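You operate a simulated robot arm through the tools that you are given. There is no shell and no other tool. Be economical: measure what you need, move in short steps, check, and stop when the job is done.

The job below is to be done with a simulated two-armed robot. You get a single attempt, and the scene is never put back.

Task
Lock the mount at the card's angle and stand it on the platform.
Fine: hold the mount still while you work its catch and arm. Set down upright: tilt mount.

Only the result counts: the job must be done as asked and must still hold three seconds after the hand-in. Knocking over, shifting, dropping, spilling or breaking anything else fails it.

Robot
Two 7-joint arms with two-finger parallel grippers on one trunk, on a base that drives. Base frame: it is fixed to the floor where the robot stands at the start and does not move with it; the origin is under the middle of the robot, x ahead of it, y to its left, z up. Readings come in mm, degrees, newtons and seconds.
The left shoulder is at the start at [70, 163, 1145], the right one opposite. With the tool pointing down near the work surface each hand reaches from about 380 to 880 mm from the robot's upright axis, wherever it stands, measured 20 degrees to its own side. Places, roughly: angle card [700, 100, 800]; mount plate [500, -200, 900]; tilt mount catch [500, -200, 800]; top of the steel platform [500, 700, 800]. Payload 3.43 kg a hand.
The TCP of each hand is the grasp point between the finger pads, 34 mm short of the fingertips. In the tool frame z runs along the fingers and y along their closing line. Largest opening 128 mm; finger width 24, thickness 12; the body of the gripper, 48 by 130 mm, starts 96 mm behind the TCP.
Orientation is that of the tool frame in the base frame, as [roll, pitch, yaw] about the fixed x, y, z axes, in that order (R = Rz(yaw) Ry(pitch) Rx(roll)). With the fingers straight down and closing along the base's y, the tool's x points along the base's -x, its y along +y and its z along -z.

Tools
- The arms move only by the tool jog_arm. It takes "left_plan", "right_plan" or both (then of equal length, played together; a hand with none holds still); each is a list of rows, each a list of 7 numbers: the shift along the base's x, y, z in units of 20 mm (1.0 is 20 mm), then the turn, a rotation vector about the base's x, y, z in units of 5 degrees (1.0 is 5 degrees), then the closure in counts, from 0 (fully open) to 255 (shut). In form: [[x, y, z, rx, ry, rz, jaw], ...]. A call has 1 to 8 rows; each row shifts and turns the commanded pose from where the row before left it. A call with a number of a shift or a turn outside -1 to 1 is refused whole. Rows are played at 5 a second. More than 50 mm and 8.6 degrees between two rows, or a gripper value outside its range, and nothing of the call is played. A pose out of reach is approached as far as the arm can. The call stops where the force on the tool passes 40 N (or 10 N more than at its start, if that is more) or the arm is blocked; 0.2 s more then pass. Each finger travels about 153 mm/s and halts on what it meets, pressing with about 38 N; the grip force reading is that of the motor and also rises with nothing between the fingers. The clock runs only during rows and for 0.2 s after the last one: add rows that do not move to give the fingers time. It gives the time, the measured TCP pose, the force on the tool (base axes), the opening and the grip force at its end, in the units of the frame above (readings bear some noise), with the torque about the TCP (base axes, N m) and any sound that the robot's microphone picked up.
- Cameras (640 x 400 px; columns grow to the right, rows downward): "scene" is now at [131.8, 22.4, 1364]; the picture's right is [0.25, -0.97, -0.00], its down [-0.62, -0.16, -0.77] and it looks along [0.74, 0.20, -0.64] (base axes); focal length 275 px, centre (320, 200). "left" rides on the left gripper at [76, 11, -160] in its tool frame; the picture's right is [-0.15, 0.99, 0.00], its down [-0.88, -0.13, -0.46] and it looks along [-0.45, -0.07, 0.89] (tool axes); focal length 234 px, centre (320, 200). "right" rides on the right gripper at [76, -11, -160] in its tool frame; the picture's right is [0.15, 0.99, 0.00], its down [-0.88, 0.13, -0.46] and it looks along [-0.45, 0.07, 0.89] (tool axes); focal length 234 px, centre (320, 200).
- get_image(camera): a new picture of that camera. No time passes.
- move_column(by): slides the trunk up (or, below 0, down) by that many mm; the arms and the scene camera ride with it, the base frame stays. It gives what a move gives, with no picture.
- roll_base(legs): drives the robot by 1 to 6 legs, each [ahead, left, turn to the left] in mm, mm and degrees, along the robot's own axes; the way and the turn of a leg run together, so that a leg with both is an arc; at most 1500 mm and 180 degrees a leg. The arms and the cameras ride along, it lands a little off, and it stops where it bumps. It gives what a move gives.
- aim_head(pan, tilt): turns the head with the scene camera to pan (to the left, within 86 degrees either way) and tilt (down, from -29 to 69), counted from straight ahead of the robot. It gives what a move gives.
- probe_pixels(camera, pixels): for up to 12 pixels [column, row] of the newest picture of that camera ("zoom" is the newest enlarged one), the place [x, y, z] in the base frame of the surface seen there, good to about 3 mm. No time passes.
- zoom(camera, box): a new picture of the part [left, top, right, bottom] of that camera's present view, enlarged. No time passes.
- job_done(): hands the job in; it is judged then, once.

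Go step by step. Measure first, check grasps and placings, and put right what went wrong. The budget is 80 turns and 62 pictures, counting those below and the enlarged ones. Unless the task says otherwise, let go and move clear before handing in, and close with one line.

The tools are called after ">>>" as name(argument=value, ...) on one line, values as JSON. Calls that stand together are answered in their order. jog_arm: Moves the arms, as the interface text tells. Its arguments: {"type":"object","properties":{"left_plan":{"type":"array"},"right_plan":{"type":"array"}},"required":[]} The other tools are called the same way: move_column (by) slides the trunk up or down; roll_base (legs) drives the base; aim_head (pan, tilt) turns the head that bears the scene camera; get_image (camera) takes a picture; probe_pixels (camera, pixels) gives the place of the surface under pixels of a picture; zoom (camera, box) takes an enlarged picture of a part of a camera's view; job_done () hands the job in.

At the start:

```text
time: 0.0
left_eef_pos: [674.8, 234.2, 1048.9]
left_tcp_rot: [180.0, 0.0, -179.8]
left_contact_force: [0.3, 0.6, 0.2]
left_wrist_torque: [0.01, -0.05, -0.03]
left_gripper_width: 128.1
left_gripper_force: 0.1
right_eef_pos: [562.6, -207.2, 1160.2]
right_tcp_rot: [179.9, 0.0, -180.0]
right_contact_force: [-0.3, 0.3, 0.3]
right_wrist_torque: [0.01, 0.03, -0.03]
right_gripper_width: 127.9
right_gripper_force: 0.0
trunk travel left (down, up): [-625.0, 315.0]
robot x, y, heading: [1.8, -0.4, 0.4]
head pan, tilt: [14.7, 39.8]
```

scene: 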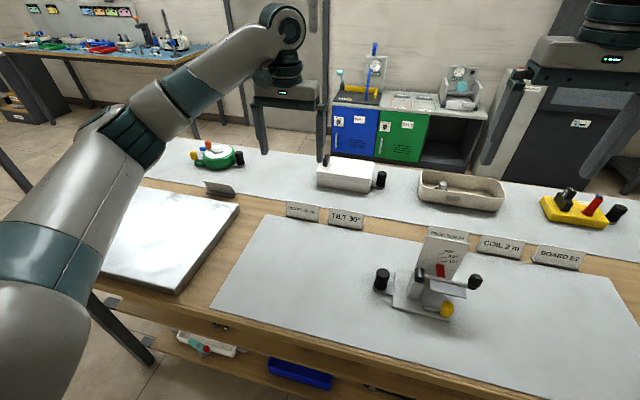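
right: 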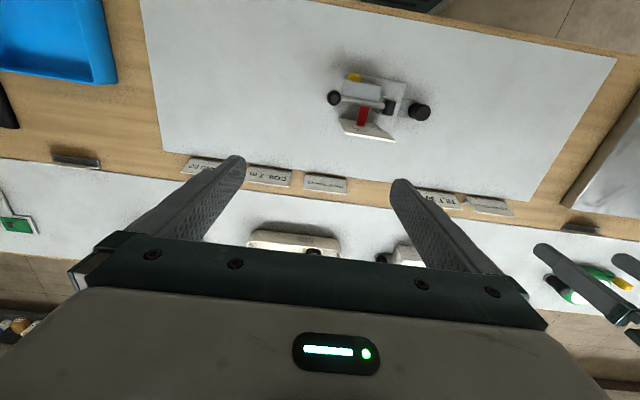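
left: 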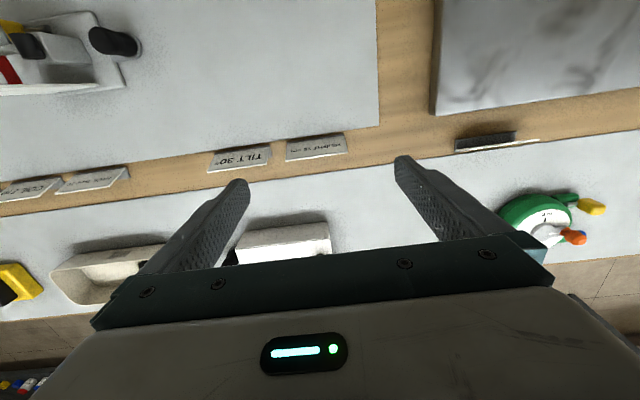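

The scene shows the tilt mount around pixel (435,285), and the card "TILT 30°" at (346,218). I zoom on the mount and the cards.

>>> zoom(camera="scene", box=[360, 220, 500, 330])

>>> zoom(camera="scene", box=[270, 190, 600, 280])

>>> zoom(camera="right", box=[300, 50, 460, 150])

```text
3.64 times, centred on (430, 275) of scene
```

zoom: 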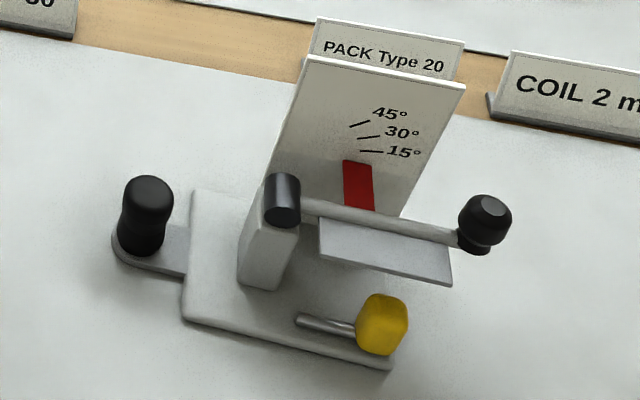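

```text
1.94 times, centred on (435, 235) of scene
```

zoom: 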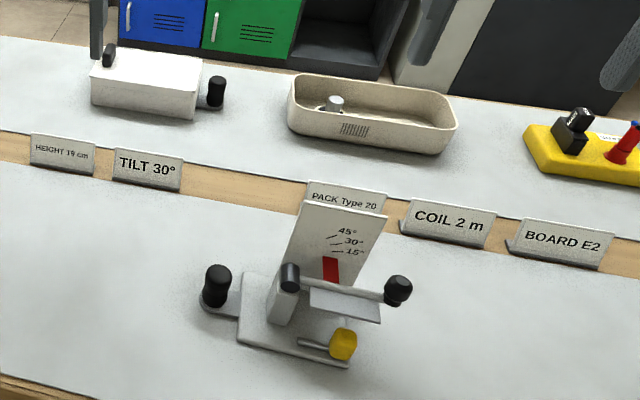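

```text
4.00 times, centred on (380, 100) of right
```

zoom: 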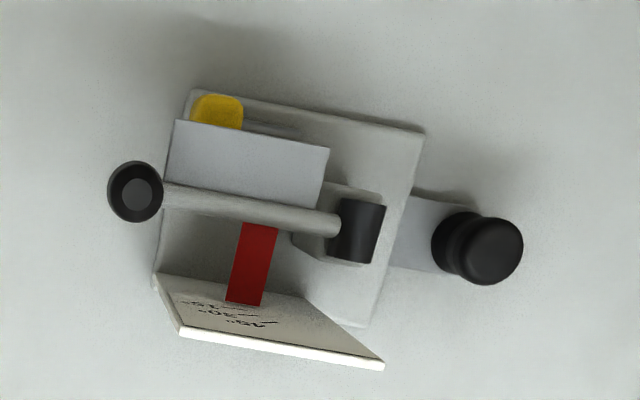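

The card reads 30°. The mount has a black grip at left, an axle with a black end knob, a plate with red pointer, a scale, and a yellow catch. I'll probe the geometry.

>>> zoom(camera="scene", box=[360, 220, 500, 330])

>>> probe_pixels(camera="zoom", pixels=[[148, 185], [140, 235], [285, 180], [485, 210], [475, 248], [380, 310], [310, 318], [355, 165], [330, 225], [450, 280], [195, 200], [185, 315]])

>>> probe_pixels(camera="zoom", pixels=[[390, 365], [360, 205], [325, 258], [450, 250], [310, 60], [462, 86], [404, 105], [370, 138], [352, 125], [380, 152], [265, 270], [385, 350]])

>>> probe_pixels(camera="scene", pixels=[[170, 195], [130, 270], [175, 290], [235, 208], [220, 188], [160, 235], [346, 218]])

```text
3.64 times, centred on (430, 275) of scene
```

zoom: 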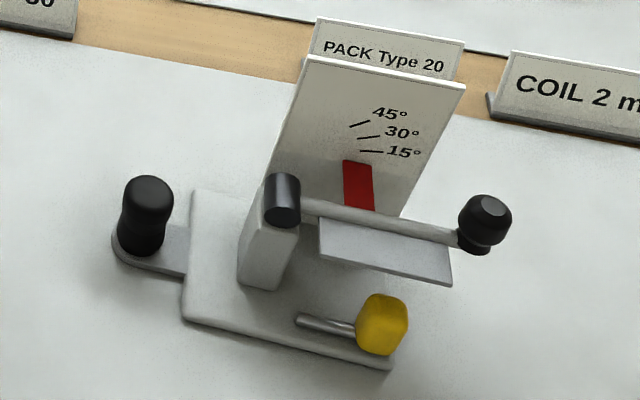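

```text
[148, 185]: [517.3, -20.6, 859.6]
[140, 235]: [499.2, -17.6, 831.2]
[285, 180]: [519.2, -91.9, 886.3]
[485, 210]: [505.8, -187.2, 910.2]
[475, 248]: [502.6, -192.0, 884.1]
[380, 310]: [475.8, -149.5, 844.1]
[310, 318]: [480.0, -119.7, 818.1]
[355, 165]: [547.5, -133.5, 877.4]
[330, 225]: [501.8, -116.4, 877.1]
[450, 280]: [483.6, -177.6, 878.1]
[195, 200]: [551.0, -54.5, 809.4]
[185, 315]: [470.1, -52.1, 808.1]
```

```text
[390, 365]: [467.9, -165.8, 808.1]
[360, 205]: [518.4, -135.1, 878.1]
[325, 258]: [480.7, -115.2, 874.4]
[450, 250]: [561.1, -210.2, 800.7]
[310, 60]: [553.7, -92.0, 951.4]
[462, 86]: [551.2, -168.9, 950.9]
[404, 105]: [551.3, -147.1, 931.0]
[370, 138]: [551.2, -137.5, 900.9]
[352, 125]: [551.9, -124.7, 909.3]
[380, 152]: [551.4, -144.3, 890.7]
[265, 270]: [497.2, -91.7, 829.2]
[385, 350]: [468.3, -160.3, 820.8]
```

```text
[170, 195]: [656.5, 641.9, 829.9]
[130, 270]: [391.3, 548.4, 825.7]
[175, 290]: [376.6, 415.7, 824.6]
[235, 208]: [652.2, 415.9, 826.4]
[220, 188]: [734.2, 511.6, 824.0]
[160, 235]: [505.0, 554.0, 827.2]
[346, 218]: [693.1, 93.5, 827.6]
```

Card says 30°, and the arm pivots about the x axis near y=-92, with the bar and its knob (y≈-190) rising; the catch is the yellow knob (475,-150,840). I move the right hand for a lower close-up.

>>> jog_arm(right_plan=[[-0.9, -0.6, -1, 0, -1, 0, 0], [-0.9, -0.6, -1, 0, -1, 0, 0], [-0.9, -0.6, -1, 0, -1, 0, 0], [-0.9, -0.6, -1, 0, -1, 0, 0], [-0.9, -0.6, -1, 0, -1, 0, 0], [-0.9, -0.6, -1, 0, -1, 0, 0], [-0.9, -0.6, -1, 0, 0, 1, 0], [-0.9, -0.6, -1, 0, 0, 1, 0]])

>>> get_image(camera="right")

```text
time: 1.8
left_eef_pos: [673.1, 233.0, 1050.6]
left_tcp_rot: [179.9, 0.1, -179.9]
left_contact_force: [-0.3, -0.9, 0.3]
left_wrist_torque: [0.0, -0.04, 0.05]
left_gripper_width: 128.2
left_gripper_force: 0.1
right_eef_pos: [470.6, -315.3, 1018.4]
right_tcp_rot: [179.9, 30.0, -169.9]
right_contact_force: [-0.9, 0.2, 0.1]
right_wrist_torque: [-0.01, -0.03, 0.01]
right_gripper_width: 128.0
right_gripper_force: 0.1
right hand out of reach, approached as far as the arm can: row 6, 7, 8
trunk travel left (down, up): [-625.0, 315.0]
robot x, y, heading: [-0.3, -2.7, 0.1]
head pan, tilt: [14.7, 39.8]
```

```text
54 pictures are left
```

right: 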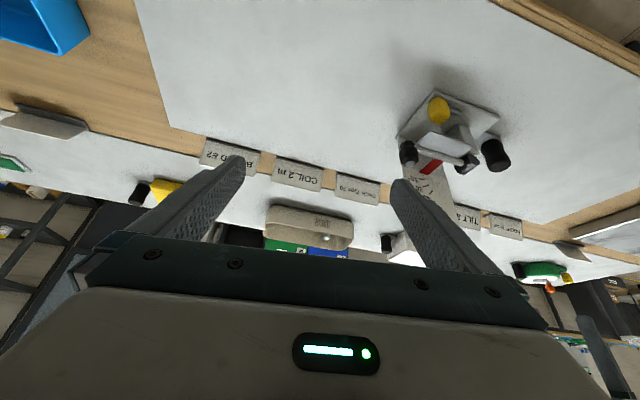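

The mount is visible at (450,140); I zoom on it.

>>> zoom(camera="right", box=[390, 80, 520, 200])

>>> probe_pixels(camera="zoom", pixels=[[239, 143], [217, 93], [265, 180], [150, 355], [220, 290]])

```text
3.33 times, centred on (455, 140) of right
```

zoom: 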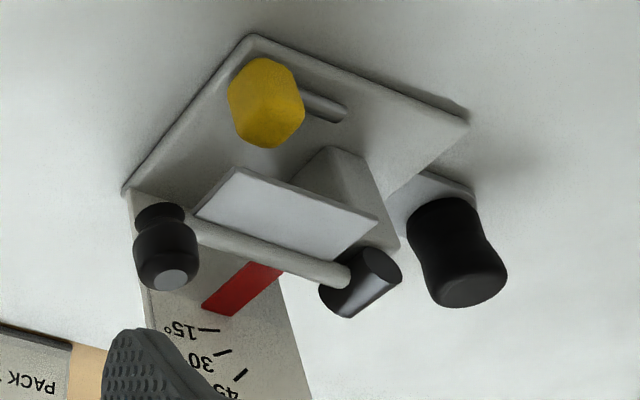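

```text
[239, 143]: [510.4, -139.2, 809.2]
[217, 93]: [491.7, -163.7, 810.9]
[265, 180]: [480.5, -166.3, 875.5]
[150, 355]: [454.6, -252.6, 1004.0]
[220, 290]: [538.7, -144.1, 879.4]
```

>>> zoom(camera="scene", box=[418, 280, 468, 325])

>>> probe_pixels(camera="zoom", pixels=[[340, 230], [440, 230], [390, 180], [390, 340], [390, 250], [200, 230], [130, 210], [80, 210], [280, 260], [340, 300], [440, 300], [230, 190]])

```text
8.89 times, centred on (443, 302) of scene
```

zoom: 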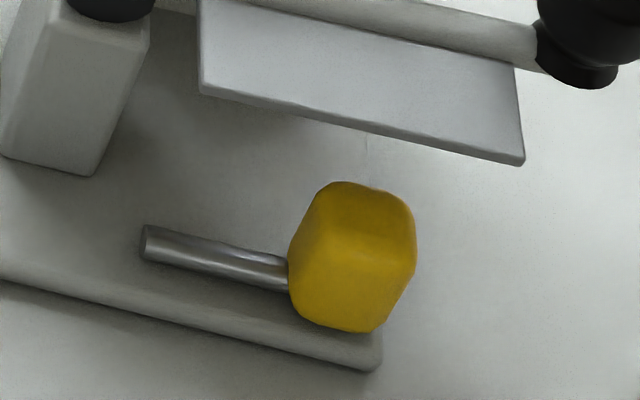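

```text
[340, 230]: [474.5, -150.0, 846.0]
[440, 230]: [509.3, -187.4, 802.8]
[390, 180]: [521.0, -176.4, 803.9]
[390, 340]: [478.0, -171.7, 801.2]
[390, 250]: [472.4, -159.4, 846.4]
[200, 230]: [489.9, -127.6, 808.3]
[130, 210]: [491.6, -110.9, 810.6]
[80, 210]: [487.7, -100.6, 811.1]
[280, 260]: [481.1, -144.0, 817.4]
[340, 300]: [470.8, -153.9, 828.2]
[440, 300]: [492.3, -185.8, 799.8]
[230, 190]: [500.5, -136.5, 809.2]
```

The catch knob spans z≈822–846 at (476,-154), in front of the mount plate, so I will work it with the right hand tilted from the front and hold the black grip with the left. I back the base off a little for room.

>>> roll_base(legs=[[-130, 0, 0]])

>>> aim_head(pan=-8, tilt=42)

>>> get_image(camera="scene")

```text
time: 3.1
left_eef_pos: [545.7, 234.1, 1049.8]
left_tcp_rot: [180.0, -0.1, 180.0]
left_contact_force: [-0.2, 0.8, 0.1]
left_wrist_torque: [0.0, 0.01, 0.03]
left_gripper_width: 128.1
left_gripper_force: 0.0
right_eef_pos: [343.5, -315.4, 1017.5]
right_tcp_rot: [179.9, 29.7, -170.0]
right_contact_force: [-0.2, 0.0, 0.2]
right_wrist_torque: [0.03, 0.01, 0.0]
right_gripper_width: 127.6
right_gripper_force: 0.1
trunk travel left (down, up): [-625.0, 315.0]
robot x, y, heading: [-126.8, 0.5, 0.0]
head pan, tilt: [14.7, 39.8]
```

```text
time: 3.9
left_eef_pos: [545.4, 234.4, 1050.1]
left_tcp_rot: [-180.0, -0.1, -180.0]
left_contact_force: [-0.2, 0.3, 0.0]
left_wrist_torque: [0.01, 0.0, 0.0]
left_gripper_width: 128.3
left_gripper_force: 0.1
right_eef_pos: [342.1, -315.2, 1016.7]
right_tcp_rot: [179.9, 29.9, -170.1]
right_contact_force: [0.2, -0.4, 0.4]
right_wrist_torque: [0.01, 0.02, -0.02]
right_gripper_width: 127.7
right_gripper_force: 0.1
trunk travel left (down, up): [-625.0, 315.0]
robot x, y, heading: [-128.8, 0.1, -0.5]
head pan, tilt: [-8.0, 42.0]
```

```text
51 pictures are left
```

scene: 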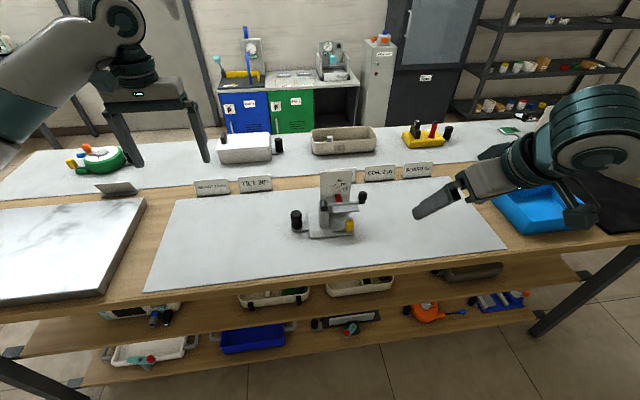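

Both hands clear. I move the left hand above the black grip (508,-18) and re-orient the right hand to a 45° forward tilt in front of the catch.

>>> jog_arm(left_plan=[[-0.2, -1, -0.3, 0, 0, 0, 110], [-0.2, -1, -0.3, 0, 0, 0, 110], [-0.2, -1, -0.3, 0, 0, 0, 110], [-0.2, -1, -0.3, 0, 0, 0, 110], [-0.2, -1, -0.3, 0, 0, 0, 110], [-0.2, -1, -0.3, 0, 0, 0, 110], [-0.2, -1, -0.3, 0, 0, 0, 110], [-0.2, -1, -0.3, 0, 0, 0, 110]], right_plan=[[0.3, 0.9, -0.4, 0, 0, -1, 110], [0.3, 0.9, -0.4, 0, 0, -1, 110], [0.3, 0.9, -0.4, 0, -1, 0, 110], [0.3, 0.9, -0.4, 0, -1, 0, 110], [0.3, 0.9, -0.4, 0, -1, 0, 110], [0.3, 0.9, -0.4, 0, 0, 0, 110], [0.3, 0.9, -0.4, 0, 0, 0, 110], [0.3, 0.9, -0.4, 0, 0, 0, 110]])

>>> jog_arm(left_plan=[[-0.08, -0.95, -0.5, 0, 0, 0, 110], [-0.08, -0.95, -0.5, 0, 0, 0, 110], [0, -0.95, -0.5, 0, 0, 0, 110], [0, -0.95, -0.5, 0, 0, 0, 110], [0, -0.8, -0.5, 0, 0, 0, 110], [0, 0, 0, 0, 0, 0, 110]])

>>> get_image(camera="left")

>>> get_image(camera="right")

```text
time: 5.7
left_eef_pos: [513.7, 73.6, 1001.5]
left_tcp_rot: [-180.0, -0.1, -180.0]
left_contact_force: [0.3, 0.3, -0.2]
left_wrist_torque: [0.0, 0.02, 0.01]
left_gripper_width: 72.8
left_gripper_force: 0.1
right_eef_pos: [437.4, -173.4, 958.8]
right_tcp_rot: [179.9, 44.7, -179.9]
right_contact_force: [-0.3, -0.8, -0.1]
right_wrist_torque: [0.03, 0.0, -0.01]
right_gripper_width: 72.6
right_gripper_force: 0.1
right hand out of reach, approached as far as the arm can: row 1, 3, 4, 5
trunk travel left (down, up): [-625.0, 315.0]
robot x, y, heading: [-132.1, -0.5, -0.1]
head pan, tilt: [-8.0, 42.0]
```

```text
time: 7.1
left_eef_pos: [511.4, -17.5, 951.0]
left_tcp_rot: [-179.8, 0.0, -179.9]
left_contact_force: [-0.2, -0.2, -0.6]
left_wrist_torque: [0.05, -0.01, -0.03]
left_gripper_width: 72.9
left_gripper_force: 0.0
right_eef_pos: [436.8, -172.2, 959.3]
right_tcp_rot: [179.9, 44.8, -180.0]
right_contact_force: [-0.4, 0.1, -0.2]
right_wrist_torque: [-0.01, -0.01, 0.01]
right_gripper_width: 72.9
right_gripper_force: 0.0
trunk travel left (down, up): [-625.0, 315.0]
robot x, y, heading: [-130.1, 1.0, -0.3]
head pan, tilt: [-8.0, 42.0]
```

```text
50 pictures are left
```

left: 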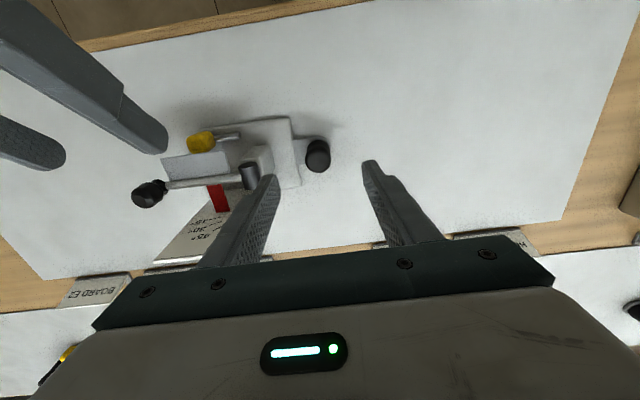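

```text
49 pictures are left
```

right: 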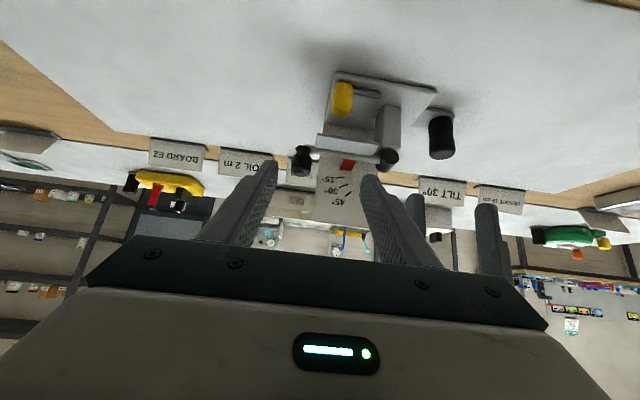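

The right camera now gives a low frontal view of the catch near (350,95), and the left one sees the grip at (317,155). I zoom and probe both.

>>> zoom(camera="right", box=[290, 60, 470, 180])

>>> probe_pixels(camera="zoom", pixels=[[190, 115], [165, 140], [215, 140], [190, 85], [190, 190], [290, 120], [535, 200], [535, 320], [500, 260], [575, 260], [540, 285], [180, 95]])

>>> zoom(camera="left", box=[240, 100, 360, 200])

>>> probe_pixels(camera="zoom", pixels=[[415, 290], [350, 290], [475, 280], [410, 220], [420, 360], [360, 250], [470, 250], [330, 220]])

```text
3.33 times, centred on (380, 120) of right
```

zoom: 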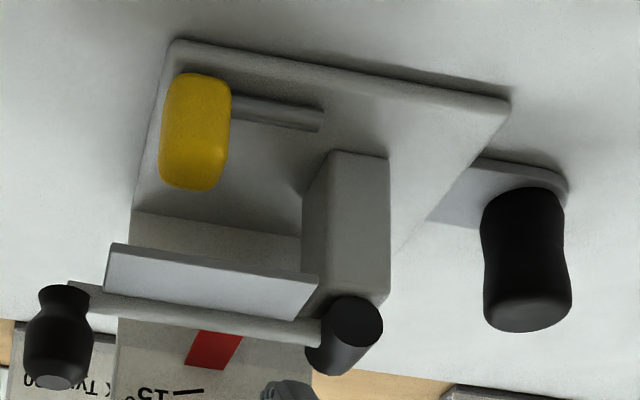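

```text
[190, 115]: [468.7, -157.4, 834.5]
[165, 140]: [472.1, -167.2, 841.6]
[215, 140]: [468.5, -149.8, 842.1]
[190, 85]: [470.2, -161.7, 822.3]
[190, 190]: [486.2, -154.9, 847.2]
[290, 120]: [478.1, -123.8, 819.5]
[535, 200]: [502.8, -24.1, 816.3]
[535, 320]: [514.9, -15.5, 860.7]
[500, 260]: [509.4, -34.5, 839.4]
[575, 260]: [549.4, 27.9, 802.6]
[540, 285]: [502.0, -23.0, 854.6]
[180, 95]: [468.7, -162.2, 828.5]
```

```text
4.00 times, centred on (300, 150) of left
```

zoom: 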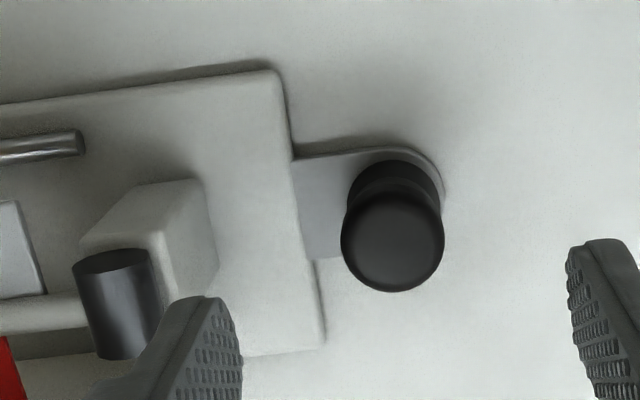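

```text
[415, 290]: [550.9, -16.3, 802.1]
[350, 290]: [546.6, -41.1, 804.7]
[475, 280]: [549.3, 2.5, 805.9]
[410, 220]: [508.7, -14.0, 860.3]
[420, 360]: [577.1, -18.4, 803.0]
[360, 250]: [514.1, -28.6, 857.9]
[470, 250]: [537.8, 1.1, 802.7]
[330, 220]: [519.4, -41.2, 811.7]
```

The grip centre is about (511,-19), top z≈860, strap top z≈812. I lower the left hand around it to TCP z≈850 and close.

>>> jog_arm(left_plan=[[0, -0.07, -1, 0, 0, 0, 140], [0, 0, -1, 0, 0, 0, 140], [0, 0, -1, 0, 0, 0, 140], [0, 0, -1, 0, 0, 0, 140], [0, 0, -1, 0, 0, 0, 140], [0, 0, 0, 0, 0, 0, 140]])

>>> get_image(camera="right")

```text
time: 8.5
left_eef_pos: [510.1, -20.1, 852.5]
left_tcp_rot: [-180.0, 0.1, 180.0]
left_contact_force: [0.4, 1.1, -0.3]
left_wrist_torque: [0.03, -0.02, 0.04]
left_gripper_width: 57.7
left_gripper_force: 0.1
right_eef_pos: [436.7, -174.0, 960.1]
right_tcp_rot: [179.9, 44.9, -179.9]
right_contact_force: [0.8, 0.0, -1.0]
right_wrist_torque: [0.01, 0.01, 0.0]
right_gripper_width: 72.8
right_gripper_force: 0.0
trunk travel left (down, up): [-625.0, 315.0]
robot x, y, heading: [-130.1, 3.2, -0.1]
head pan, tilt: [-8.0, 42.0]
```

```text
46 pictures are left
```

right: 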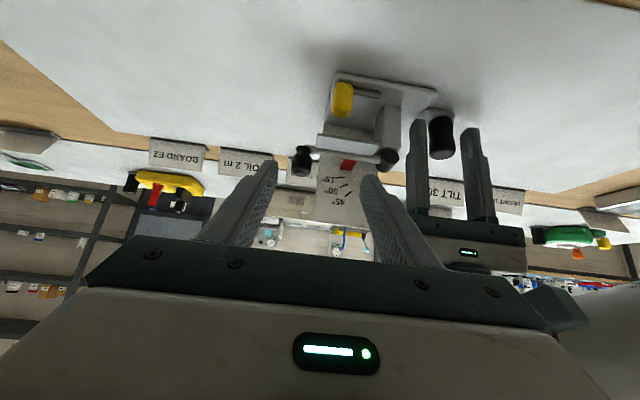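

Left fingers straddle the grip (at (440,135)). Closing the left; right stays open.

>>> jog_arm(left_plan=[[0, 0, 0, 0, 0, 0, 180], [0, 0, 0, 0, 0, 0, 200], [0, 0, 0, 0, 0, 0, 230], [0, 0, 0, 0, 0, 0, 230]])

>>> get_image(camera="scene")

>>> probe_pixels(camera="scene", pixels=[[322, 171], [354, 173], [308, 235], [354, 238], [350, 222]])

```text
time: 9.5
left_eef_pos: [509.4, -18.1, 851.7]
left_tcp_rot: [-180.0, 0.0, 180.0]
left_contact_force: [-0.6, 0.6, 1.4]
left_wrist_torque: [-0.31, -0.02, -0.03]
left_gripper_width: 29.2
left_gripper_force: 37.5
right_eef_pos: [436.9, -172.8, 959.1]
right_tcp_rot: [179.8, 44.8, 180.0]
right_contact_force: [0.1, -0.5, -0.5]
right_wrist_torque: [-0.01, 0.0, 0.02]
right_gripper_width: 72.8
right_gripper_force: 0.0
trunk travel left (down, up): [-625.0, 315.0]
robot x, y, heading: [-128.5, -0.0, 0.2]
head pan, tilt: [-8.0, 42.0]
```

```text
45 pictures are left
```

scene: 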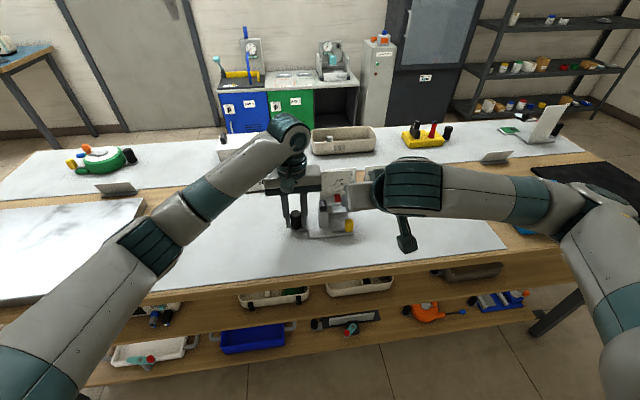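

```text
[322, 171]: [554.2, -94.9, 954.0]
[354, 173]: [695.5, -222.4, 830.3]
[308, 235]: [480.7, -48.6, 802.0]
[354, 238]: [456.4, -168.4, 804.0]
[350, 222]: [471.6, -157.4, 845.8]
```

The grip is held (width 29, 37 N) with the mount unmoved. I bring the right hand down in front of the catch.

>>> jog_arm(right_plan=[[-0.3, 0.3, -0.9, 0, 0, 0, 150], [-0.3, 0.3, -0.9, 0, 0, 0, 150], [0, 0.2, -0.9, 0, 0, 0, 150], [0, 0.05, -0.9, 0, 0, 0, 150], [0, 0, 0, 0, 0, 0, 150]], left_plan=[[0, 0, 0, 0, 0, 0, 230], [0, 0, 0, 0, 0, 0, 230], [0, 0, 0, 0, 0, 0, 230], [0, 0, 0, 0, 0, 0, 230], [0, 0, 0, 0, 0, 0, 230]])

>>> get_image(camera="right")

```text
time: 10.7
left_eef_pos: [510.3, -18.8, 852.7]
left_tcp_rot: [180.0, 0.0, 179.9]
left_contact_force: [-0.5, 1.2, 1.5]
left_wrist_torque: [-0.35, 0.05, -0.02]
left_gripper_width: 29.1
left_gripper_force: 37.9
right_eef_pos: [425.9, -156.2, 885.7]
right_tcp_rot: [179.9, 44.8, -180.0]
right_contact_force: [0.8, -0.4, -0.1]
right_wrist_torque: [-0.02, 0.0, -0.03]
right_gripper_width: 52.6
right_gripper_force: 0.1
trunk travel left (down, up): [-625.0, 315.0]
robot x, y, heading: [-129.6, 0.3, 0.1]
head pan, tilt: [-8.0, 42.0]
```

```text
44 pictures are left
```

right: 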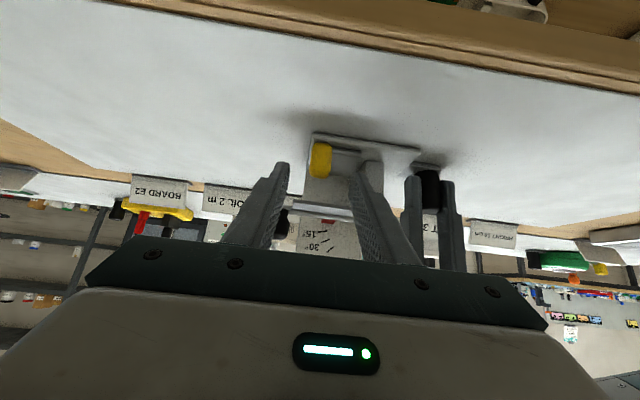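

Fingers straddle the yellow knob at (320,160). Advancing ~34 mm in x and ~29 mm down, then closing gently.

>>> jog_arm(right_plan=[[0.6, -0.02, -0.5, 0, 0, 0, 150], [0.6, -0.02, -0.5, 0, 0, 0, 150], [0.5, 0, -0.45, 0, 0, 0, 150], [0, 0, 0, 0, 0, 0, 150]], left_plan=[[0, 0, 0, 0, 0, 0, 230], [0, 0, 0, 0, 0, 0, 230], [0, 0, 0, 0, 0, 0, 230], [0, 0, 0, 0, 0, 0, 230]])

>>> zoom(camera="right", box=[230, 120, 410, 240])

```text
time: 11.7
left_eef_pos: [510.7, -18.6, 851.5]
left_tcp_rot: [180.0, 0.1, 179.9]
left_contact_force: [-0.1, -0.9, -0.3]
left_wrist_torque: [0.25, 0.1, 0.04]
left_gripper_width: 29.1
left_gripper_force: 38.1
right_eef_pos: [458.7, -157.5, 857.7]
right_tcp_rot: [179.9, 44.8, 180.0]
right_contact_force: [0.4, 0.0, -1.0]
right_wrist_torque: [-0.01, -0.01, 0.03]
right_gripper_width: 52.7
right_gripper_force: 0.0
trunk travel left (down, up): [-625.0, 315.0]
robot x, y, heading: [-129.9, 2.0, -0.2]
head pan, tilt: [-8.0, 42.0]
```

```text
3.33 times, centred on (320, 180) of right
```

zoom: 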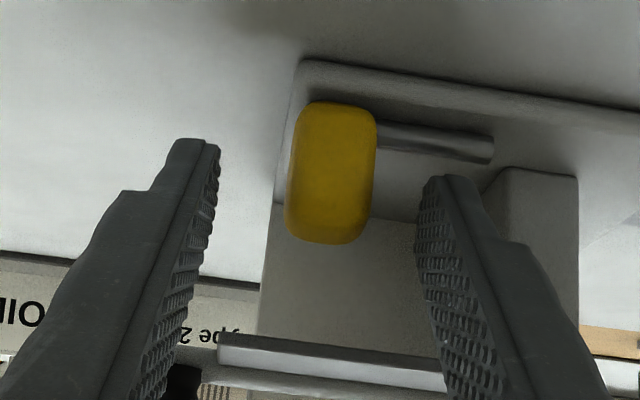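

The knob lies between the pads. Closing the right hand.

>>> jog_arm(right_plan=[[0, 0, 0, 0, 0, 0, 190], [0, 0, 0, 0, 0, 0, 210], [0, 0, 0, 0, 0, 0, 235], [0, 0, 0, 0, 0, 0, 235]], left_plan=[[0, 0, 0, 0, 0, 0, 230], [0, 0, 0, 0, 0, 0, 230], [0, 0, 0, 0, 0, 0, 230], [0, 0, 0, 0, 0, 0, 230]])

>>> zoom(camera="right", box=[230, 120, 410, 240])

```text
time: 12.7
left_eef_pos: [510.4, -19.7, 851.6]
left_tcp_rot: [180.0, -0.1, 180.0]
left_contact_force: [-3.1, -4.1, 2.4]
left_wrist_torque: [-0.41, -0.05, 0.06]
left_gripper_width: 29.6
left_gripper_force: 37.7
right_eef_pos: [458.1, -157.7, 859.3]
right_tcp_rot: [179.8, 44.7, 179.9]
right_contact_force: [5.0, 5.2, 0.2]
right_wrist_torque: [0.38, 0.06, -0.37]
right_gripper_width: 21.2
right_gripper_force: 37.9
trunk travel left (down, up): [-625.0, 315.0]
robot x, y, heading: [-132.4, -1.7, -0.2]
head pan, tilt: [-8.0, 42.0]
```

```text
3.33 times, centred on (320, 180) of right
```

zoom: 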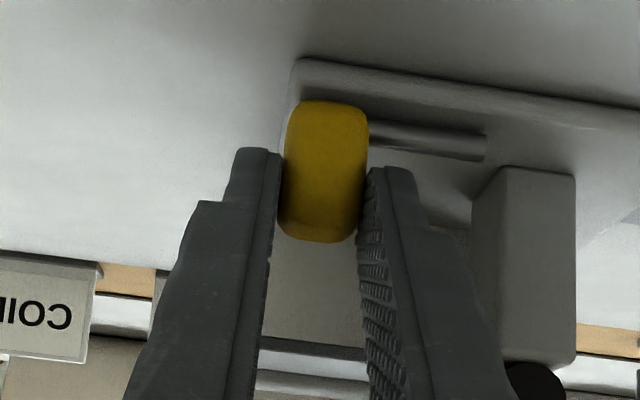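

Knob gripped (21 mm). Probing its free direction: small lift first.

>>> jog_arm(right_plan=[[0, 0, 0.2, 0, 0, 0, 235], [0, 0, 0.2, 0, 0, 0, 235]], left_plan=[[0, 0, 0, 0, 0, 0, 230], [0, 0, 0, 0, 0, 0, 230]])

>>> zoom(camera="right", box=[230, 120, 410, 240])

```text
time: 13.3
left_eef_pos: [510.4, -19.5, 853.1]
left_tcp_rot: [-179.9, 0.1, -180.0]
left_contact_force: [-4.9, -4.5, 14.3]
left_wrist_torque: [-1.83, 0.36, -0.03]
left_gripper_width: 30.2
left_gripper_force: 38.2
right_eef_pos: [457.7, -159.3, 864.9]
right_tcp_rot: [179.9, 44.5, -179.9]
right_contact_force: [4.4, 5.1, -18.4]
right_wrist_torque: [-0.3, 0.63, -0.46]
right_gripper_width: 21.7
right_gripper_force: 38.7
trunk travel left (down, up): [-625.0, 315.0]
robot x, y, heading: [-127.6, 2.1, -0.1]
head pan, tilt: [-8.0, 42.0]
```

```text
3.33 times, centred on (320, 180) of right
```

zoom: 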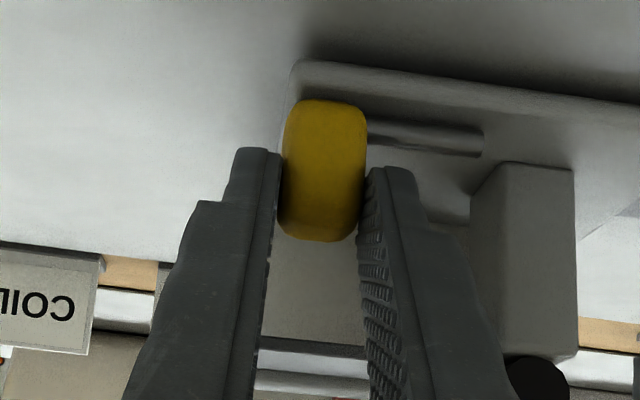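

Lifting just loads the whole mount (18 N on right, 14 N on left), so that isn't its motion. I undo it and try a push along +x, then look.

>>> jog_arm(right_plan=[[0, 0, -0.25, 0, 0, 0, 235], [0, 0, -0.15, 0, 0, 0, 235], [0, 0, 0, 0, 0, 0, 235]], left_plan=[[0, 0, 0, 0, 0, 0, 230], [0, 0, 0, 0, 0, 0, 230], [0, 0, 0, 0, 0, 0, 230]])

>>> jog_arm(right_plan=[[0.2, 0, 0, 0, 0, 0, 235], [0.2, 0, 0, 0, 0, 0, 235]], left_plan=[[0, 0, 0, 0, 0, 0, 230], [0, 0, 0, 0, 0, 0, 230]])

>>> jog_arm(right_plan=[[-0.2, 0, 0, 0, 0, 0, 235], [-0.2, 0, 0, 0, 0, 0, 235], [-0.2, 0, 0, 0, 0, 0, 235], [-0.2, 0, 0, 0, 0, 0, 235]], left_plan=[[0, 0, 0, 0, 0, 0, 230], [0, 0, 0, 0, 0, 0, 230], [0, 0, 0, 0, 0, 0, 230], [0, 0, 0, 0, 0, 0, 230]])

>>> zoom(camera="right", box=[230, 120, 410, 240])

```text
time: 14.1
left_eef_pos: [510.7, -18.5, 851.1]
left_tcp_rot: [179.9, 0.0, -179.8]
left_contact_force: [1.7, -0.3, 1.2]
left_wrist_torque: [-0.61, -0.56, 0.33]
left_gripper_width: 29.6
left_gripper_force: 38.0
right_eef_pos: [458.8, -157.7, 859.3]
right_tcp_rot: [179.8, 45.0, 179.8]
right_contact_force: [-1.2, -0.1, -0.4]
right_wrist_torque: [0.26, 0.18, -0.14]
right_gripper_width: 21.4
right_gripper_force: 38.0
trunk travel left (down, up): [-625.0, 315.0]
robot x, y, heading: [-128.7, 0.0, -0.2]
head pan, tilt: [-8.0, 42.0]
```

```text
time: 14.7
left_eef_pos: [510.8, -17.0, 851.5]
left_tcp_rot: [179.7, 0.1, -179.9]
left_contact_force: [9.6, 5.3, -5.5]
left_wrist_torque: [0.69, -0.47, 0.24]
left_gripper_width: 29.2
left_gripper_force: 38.1
right_eef_pos: [465.5, -157.6, 859.7]
right_tcp_rot: [179.9, 44.8, 180.0]
right_contact_force: [-11.8, -5.5, 8.9]
right_wrist_torque: [-0.41, -0.24, 0.76]
right_gripper_width: 21.6
right_gripper_force: 37.9
trunk travel left (down, up): [-625.0, 315.0]
robot x, y, heading: [-131.8, -1.1, -0.1]
head pan, tilt: [-8.0, 42.0]
```

```text
time: 15.7
left_eef_pos: [509.6, -19.8, 851.2]
left_tcp_rot: [179.9, -0.1, 179.9]
left_contact_force: [-10.2, -4.6, -4.9]
left_wrist_torque: [0.75, 0.47, -0.23]
left_gripper_width: 29.2
left_gripper_force: 38.5
right_eef_pos: [452.0, -156.4, 860.3]
right_tcp_rot: [179.8, 45.1, 179.8]
right_contact_force: [9.3, 5.4, 5.8]
right_wrist_torque: [0.27, -1.07, -0.8]
right_gripper_width: 22.2
right_gripper_force: 38.5
trunk travel left (down, up): [-625.0, 315.0]
robot x, y, heading: [-131.9, -0.7, 0.0]
head pan, tilt: [-8.0, 42.0]
```

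```text
3.33 times, centred on (320, 180) of right
```

zoom: 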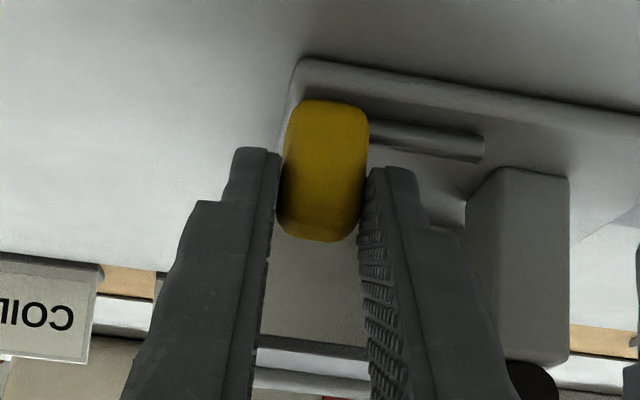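

±x just drags the mount elastically about the grip (picture unchanged relative to base). I return to neutral and try pulling along -y, as for a sliding bolt.

>>> jog_arm(right_plan=[[0.2, 0, 0, 0, 0, 0, 235], [0.2, 0, 0, 0, 0, 0, 235], [0, 0, 0, 0, 0, 0, 235]], left_plan=[[0, 0, 0, 0, 0, 0, 230], [0, 0, 0, 0, 0, 0, 230], [0, 0, 0, 0, 0, 0, 230]])

>>> jog_arm(right_plan=[[0, -0.2, 0, 0, 0, 0, 235], [0, -0.2, 0, 0, 0, 0, 235], [0, 0, 0, 0, 0, 0, 235]], left_plan=[[0, 0, 0, 0, 0, 0, 230], [0, 0, 0, 0, 0, 0, 230], [0, 0, 0, 0, 0, 0, 230]])

>>> zoom(camera="right", box=[230, 120, 410, 240])

```text
time: 16.5
left_eef_pos: [511.5, -17.9, 851.7]
left_tcp_rot: [179.9, 0.0, -179.9]
left_contact_force: [1.3, 1.1, -10.9]
left_wrist_torque: [0.92, -0.33, 0.32]
left_gripper_width: 29.3
left_gripper_force: 38.2
right_eef_pos: [458.8, -157.4, 859.6]
right_tcp_rot: [179.9, 44.8, 180.0]
right_contact_force: [-3.7, 0.2, 14.8]
right_wrist_torque: [0.35, 0.0, -0.25]
right_gripper_width: 21.0
right_gripper_force: 37.8
trunk travel left (down, up): [-625.0, 315.0]
robot x, y, heading: [-124.8, 1.9, -0.0]
head pan, tilt: [-8.0, 42.0]
```

```text
time: 17.3
left_eef_pos: [510.4, -18.4, 852.8]
left_tcp_rot: [-180.0, -0.2, -180.0]
left_contact_force: [-0.5, -2.9, -8.4]
left_wrist_torque: [0.88, -0.11, 0.06]
left_gripper_width: 29.6
left_gripper_force: 38.3
right_eef_pos: [459.7, -165.4, 858.4]
right_tcp_rot: [179.8, 44.8, 179.9]
right_contact_force: [0.6, 5.2, 12.6]
right_wrist_torque: [0.28, -0.22, -0.09]
right_gripper_width: 21.1
right_gripper_force: 38.5
trunk travel left (down, up): [-625.0, 315.0]
robot x, y, heading: [-129.8, 2.8, 0.1]
head pan, tilt: [-8.0, 42.0]
```

```text
3.33 times, centred on (320, 180) of right
```

zoom: 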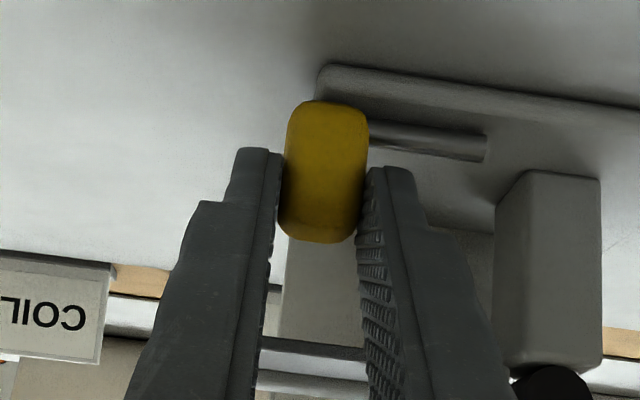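

The bolt slides: the rod and knob moved about 8 mm along -y relative to the base at only 5 N. I continue to pull and watch for a stop or click, relieving the slight down-load.

>>> jog_arm(right_plan=[[0, -0.2, 0.1, 0, 0, 0, 235], [0, -0.2, 0, 0, 0, 0, 235], [0, 0, 0, 0, 0, 0, 235]], left_plan=[[0, 0, 0, 0, 0, 0, 230], [0, 0, 0, 0, 0, 0, 230], [0, 0, 0, 0, 0, 0, 230]])

>>> zoom(camera="right", box=[230, 120, 410, 240])

```text
time: 18.1
left_eef_pos: [512.3, -20.0, 852.1]
left_tcp_rot: [-179.8, 0.0, -180.0]
left_contact_force: [-3.3, -3.5, 0.4]
left_wrist_torque: [-0.48, 0.38, -0.21]
left_gripper_width: 29.2
left_gripper_force: 38.1
right_eef_pos: [460.3, -173.4, 859.3]
right_tcp_rot: [179.9, 44.6, -180.0]
right_contact_force: [3.4, 3.7, -2.5]
right_wrist_torque: [0.26, -0.21, -0.18]
right_gripper_width: 21.3
right_gripper_force: 38.6
trunk travel left (down, up): [-625.0, 315.0]
robot x, y, heading: [-128.2, -0.0, 0.1]
head pan, tilt: [-8.0, 42.0]
```

```text
3.33 times, centred on (320, 180) of right
```

zoom: 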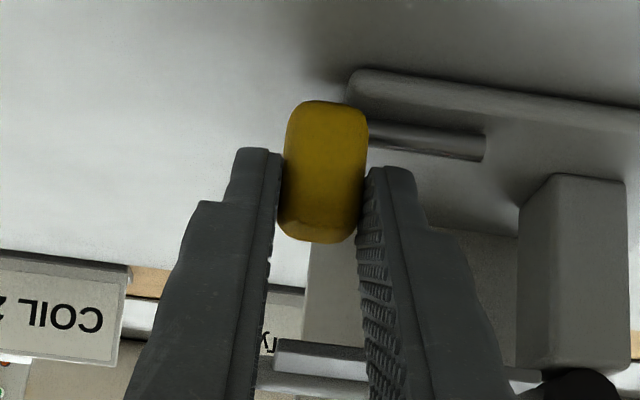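

Still sliding freely with low force (3.7 N). I continue in 8 mm steps.

>>> jog_arm(right_plan=[[0, -0.2, 0, 0, 0, 0, 235], [0, -0.2, 0, 0, 0, 0, 235], [0, 0, 0, 0, 0, 0, 235]], left_plan=[[0, 0, 0, 0, 0, 0, 230], [0, 0, 0, 0, 0, 0, 230], [0, 0, 0, 0, 0, 0, 230]])

>>> zoom(camera="right", box=[230, 120, 410, 240])

```text
time: 18.9
left_eef_pos: [511.6, -18.7, 852.1]
left_tcp_rot: [-179.9, 0.1, -179.9]
left_contact_force: [-3.1, -5.4, 5.7]
left_wrist_torque: [-1.17, 0.07, -0.09]
left_gripper_width: 29.4
left_gripper_force: 37.7
right_eef_pos: [458.8, -181.4, 859.3]
right_tcp_rot: [179.9, 44.7, 180.0]
right_contact_force: [2.8, 4.7, -8.7]
right_wrist_torque: [0.03, 0.35, -0.17]
right_gripper_width: 21.4
right_gripper_force: 38.0
trunk travel left (down, up): [-625.0, 315.0]
robot x, y, heading: [-130.6, -1.0, -0.2]
head pan, tilt: [-8.0, 42.0]
```

```text
3.33 times, centred on (320, 180) of right
```

zoom: 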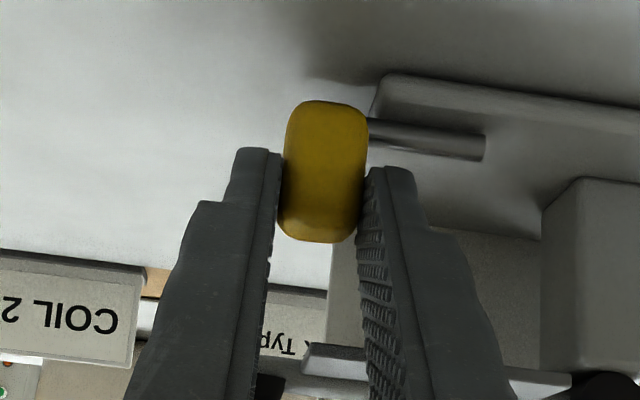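

>>> jog_arm(right_plan=[[0, -0.2, -0.05, 0, 0, 0, 235], [0, -0.1, 0, 0, 0, 0, 235], [0, 0, 0, 0, 0, 0, 235]], left_plan=[[0, 0, 0, 0, 0, 0, 230], [0, 0, 0, 0, 0, 0, 230], [0, 0, 0, 0, 0, 0, 230]])

>>> zoom(camera="right", box=[230, 120, 410, 240])

```text
time: 19.7
left_eef_pos: [510.5, -21.0, 851.8]
left_tcp_rot: [-179.8, -0.1, 179.9]
left_contact_force: [-3.8, -24.3, 1.7]
left_wrist_torque: [-0.81, -0.4, 0.09]
left_gripper_width: 29.1
left_gripper_force: 37.8
right_eef_pos: [458.5, -186.0, 859.9]
right_tcp_rot: [179.6, 44.8, -179.9]
right_contact_force: [5.5, 24.4, -5.5]
right_wrist_torque: [0.35, 0.71, 0.47]
right_gripper_width: 21.5
right_gripper_force: 37.7
trunk travel left (down, up): [-625.0, 315.0]
robot x, y, heading: [-126.9, 1.0, -0.1]
head pan, tilt: [-8.0, 42.0]
```

```text
3.33 times, centred on (320, 180) of right
```

zoom: 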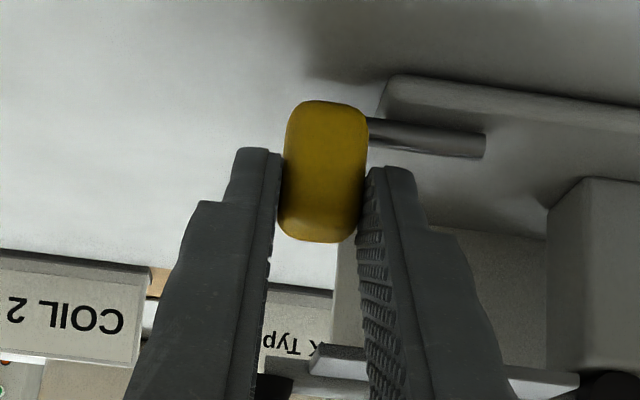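

End stop reached (24 N) after ~26 mm travel. I relax the pull, open, and back off to see whether the bolt stays out.

>>> jog_arm(right_plan=[[0, 0.1, 0, 0, 0, 0, 235], [0, 0, 0, 0, 0, 0, 200], [0, 0, 0, 0, 0, 0, 160], [-1, 0, 0.9, 0, 0, 0, 160], [-0.9, 0, 0.9, 0, 0, 0, 160], [0, 0, 0, 0, 0, 0, 160]], left_plan=[[0, 0, 0, 0, 0, 0, 230], [0, 0, 0, 0, 0, 0, 230], [0, 0, 0, 0, 0, 0, 230], [0, 0, 0, 0, 0, 0, 230], [0, 0, 0, 0, 0, 0, 230], [0, 0, 0, 0, 0, 0, 230]])

>>> zoom(camera="right", box=[260, 100, 500, 260])

>>> probe_pixels(camera="zoom", pixels=[[130, 130], [165, 200], [330, 250], [300, 130]])

```text
time: 21.1
left_eef_pos: [511.6, -18.7, 851.6]
left_tcp_rot: [180.0, -0.1, -180.0]
left_contact_force: [0.7, 1.2, 1.3]
left_wrist_torque: [-0.45, 0.24, 0.0]
left_gripper_width: 29.5
left_gripper_force: 38.1
right_eef_pos: [420.8, -185.1, 895.1]
right_tcp_rot: [179.9, 44.7, -179.9]
right_contact_force: [0.2, 0.9, 0.4]
right_wrist_torque: [0.0, -0.01, -0.02]
right_gripper_width: 47.6
right_gripper_force: 0.1
trunk travel left (down, up): [-625.0, 315.0]
robot x, y, heading: [-128.8, -1.9, 0.0]
head pan, tilt: [-8.0, 42.0]
```

```text
2.50 times, centred on (380, 180) of right
```

zoom: 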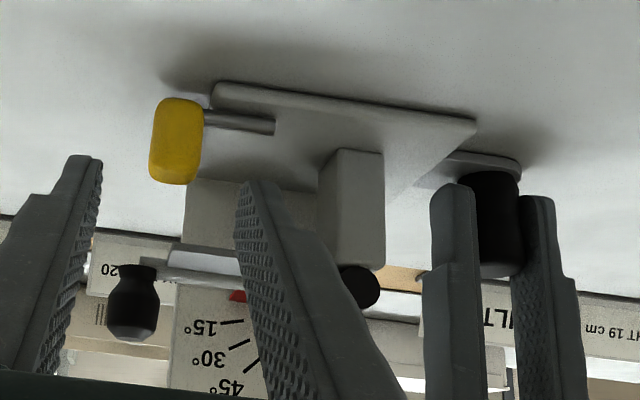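

```text
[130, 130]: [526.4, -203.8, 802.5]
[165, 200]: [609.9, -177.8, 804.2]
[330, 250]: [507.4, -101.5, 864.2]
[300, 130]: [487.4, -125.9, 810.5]
```

The bolt stays out at about y≈-185, so the arm should be free. Next I raise the right hand, bring it vertical and yaw it 90° so it can take the arm knob (505,-190,~898) from above with jaws closing along x.

>>> jog_arm(right_plan=[[0, 0, 1, 0, 0, 0, 150], [0, 0, 1, 0, 1, 0, 150], [0, 0, 1, 0, 1, 0, 150], [0, 0, 1, 0, 1, 0, 150], [0, 0, 1, 0, 1, 0, 150], [0, -0.3, 1, 0, 1, 0, 150], [0, -0.3, 0, 0, 1, 0, 150], [0, -0.3, 0, 0, 1, 0, 150]])

>>> jog_arm(right_plan=[[0.4, 0, 0, 0, 1, 0, 150], [0.4, 0, 0, 0, 1, 0, 150], [0.4, 0, 0, 0, 0, 1, 150], [0.4, 0, 0, 0, 0, 1, 150], [0.4, 0, 0, 0, 0, 1, 150], [0.4, 0, 0, 0, 0, 1, 150], [0.4, 0, 0, 0, 0, 1, 150], [0.4, 0, 0, 0, 0, 1, 150]])

>>> jog_arm(right_plan=[[0.2, 0, 0, 0, 0, 1, 150], [0.2, 0, 0, 0, 0, 1, 150], [0.2, 0, 0, 0, 0, 1, 150], [0.2, 0, 0, 0, 0, 1, 150], [0, 0, 0, 0, 0, 1, 150], [0, 0, 0, 0, 0, 1, 150], [0, 0, 0, 0, 0, 1, 150], [0, 0, 0, 0, 0, 1, 150]])

>>> jog_arm(right_plan=[[0, 0, 0, 0, 0, 1, 150], [0, 0, 0, 0, 0, 1, 150], [0, 0, 0, 0, 0, 1, 150], [0, 0, 0, 0, 0, 1, 150], [0, 0, 0, 0, 0, 0, 150]])

>>> get_image(camera="right")

```text
time: 22.9
left_eef_pos: [511.9, -18.4, 852.5]
left_tcp_rot: [180.0, -0.1, 180.0]
left_contact_force: [0.3, 0.2, -1.9]
left_wrist_torque: [0.26, 0.04, 0.03]
left_gripper_width: 29.2
left_gripper_force: 37.9
right_eef_pos: [421.0, -203.8, 1016.0]
right_tcp_rot: [180.0, 9.7, -180.0]
right_contact_force: [-0.4, 0.3, 0.6]
right_wrist_torque: [-0.01, 0.01, 0.0]
right_gripper_width: 52.8
right_gripper_force: 0.1
trunk travel left (down, up): [-625.0, 315.0]
robot x, y, heading: [-130.3, -0.9, 0.2]
head pan, tilt: [-8.0, 42.0]
```

```text
time: 24.7
left_eef_pos: [511.5, -20.8, 851.3]
left_tcp_rot: [180.0, 0.1, -180.0]
left_contact_force: [0.1, 1.7, 1.6]
left_wrist_torque: [-0.34, 0.07, 0.06]
left_gripper_width: 29.2
left_gripper_force: 38.2
right_eef_pos: [485.5, -203.3, 1015.9]
right_tcp_rot: [179.9, -0.2, -149.9]
right_contact_force: [0.3, 0.1, -0.4]
right_wrist_torque: [0.01, 0.02, 0.03]
right_gripper_width: 52.5
right_gripper_force: 0.0
trunk travel left (down, up): [-625.0, 315.0]
robot x, y, heading: [-131.9, 1.9, 0.1]
head pan, tilt: [-8.0, 42.0]
```

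```text
time: 26.5
left_eef_pos: [509.9, -20.0, 851.2]
left_tcp_rot: [179.9, 0.0, -179.9]
left_contact_force: [0.2, 0.6, 0.1]
left_wrist_torque: [0.21, 0.04, -0.01]
left_gripper_width: 29.6
left_gripper_force: 38.0
right_eef_pos: [500.9, -202.3, 1014.9]
right_tcp_rot: [179.9, -0.2, -130.1]
right_contact_force: [0.4, -1.0, -0.6]
right_wrist_torque: [0.0, 0.02, 0.02]
right_gripper_width: 52.6
right_gripper_force: 0.1
right hand out of reach, approached as far as the arm can: row 5, 6, 7, 8
trunk travel left (down, up): [-625.0, 315.0]
robot x, y, heading: [-131.2, 3.4, 0.1]
head pan, tilt: [-8.0, 42.0]
```

```text
time: 27.7
left_eef_pos: [511.5, -18.8, 851.0]
left_tcp_rot: [-179.9, 0.0, -179.8]
left_contact_force: [1.2, 1.0, 1.6]
left_wrist_torque: [-0.32, 0.18, 0.14]
left_gripper_width: 29.2
left_gripper_force: 37.9
right_eef_pos: [494.8, -194.3, 1013.9]
right_tcp_rot: [-179.0, 1.3, -127.6]
right_contact_force: [0.6, 0.0, 0.7]
right_wrist_torque: [0.0, 0.02, 0.0]
right_gripper_width: 52.8
right_gripper_force: 0.0
right hand out of reach, approached as far as the arm can: row 1, 2, 3, 4
trunk travel left (down, up): [-625.0, 315.0]
robot x, y, heading: [-131.3, -1.7, 0.2]
head pan, tilt: [-8.0, 42.0]
```

```text
34 pictures are left
```

right: 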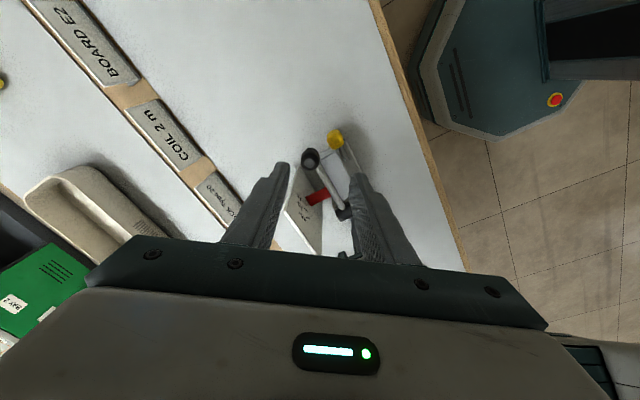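

Yaw saturates near -128°, so I'll instead take the knob from the front with jaws closing along y, and roll with the arc. I undo the yaw and back off.

>>> jog_arm(right_plan=[[-0.4, 0, 0, 0, 0, -1, 150], [-0.4, 0, 0, 0, 0, -1, 150], [-0.4, 0, 0, 0, 0, -1, 150], [-0.4, 0, 0, 0, 0, -1, 150], [-0.4, 0, 0, 0, 0, -1, 150], [-0.4, 0, 0, 0, 0, -1, 150], [-0.4, 0, 0, 0, 0, -1, 150], [-0.4, 0, 0, 0, 0, -1, 150]])

>>> jog_arm(right_plan=[[0, 0, 0, 0, 0, -1, 150], [0, 0, 0, 0, 0, -1, 150], [0, 0, 0, 0, 0, -0.5, 150], [0, 0, 0, 0, -1, 0, 150], [0, 0, 0, 0, -1, 0, 150], [0, 0, 0, 0, -1, 0, 150], [0, 0, 0, 0, -1, 0, 150], [0, 0, 0, 0, -1, 0, 150]])

```text
time: 29.5
left_eef_pos: [511.6, -19.1, 851.4]
left_tcp_rot: [180.0, 0.1, -180.0]
left_contact_force: [-0.4, 0.1, 2.0]
left_wrist_torque: [-0.35, -0.03, 0.06]
left_gripper_width: 28.9
left_gripper_force: 37.9
right_eef_pos: [431.3, -194.2, 1014.0]
right_tcp_rot: [-178.9, 1.4, -167.6]
right_contact_force: [-0.2, 0.2, -0.4]
right_wrist_torque: [-0.03, 0.0, 0.02]
right_gripper_width: 52.7
right_gripper_force: 0.0
trunk travel left (down, up): [-625.0, 315.0]
robot x, y, heading: [-131.9, -2.4, -0.1]
head pan, tilt: [-8.0, 42.0]
```

```text
time: 31.3
left_eef_pos: [510.5, -19.0, 851.5]
left_tcp_rot: [180.0, 0.0, -180.0]
left_contact_force: [-0.8, 0.7, 3.1]
left_wrist_torque: [-0.44, -0.12, 0.05]
left_gripper_width: 29.5
left_gripper_force: 38.0
right_eef_pos: [430.4, -195.9, 1015.1]
right_tcp_rot: [-179.0, 26.4, 179.9]
right_contact_force: [-0.1, 0.6, -0.2]
right_wrist_torque: [-0.04, -0.01, 0.0]
right_gripper_width: 52.8
right_gripper_force: 0.0
trunk travel left (down, up): [-625.0, 315.0]
robot x, y, heading: [-131.0, -2.5, -0.0]
head pan, tilt: [-8.0, 42.0]
```

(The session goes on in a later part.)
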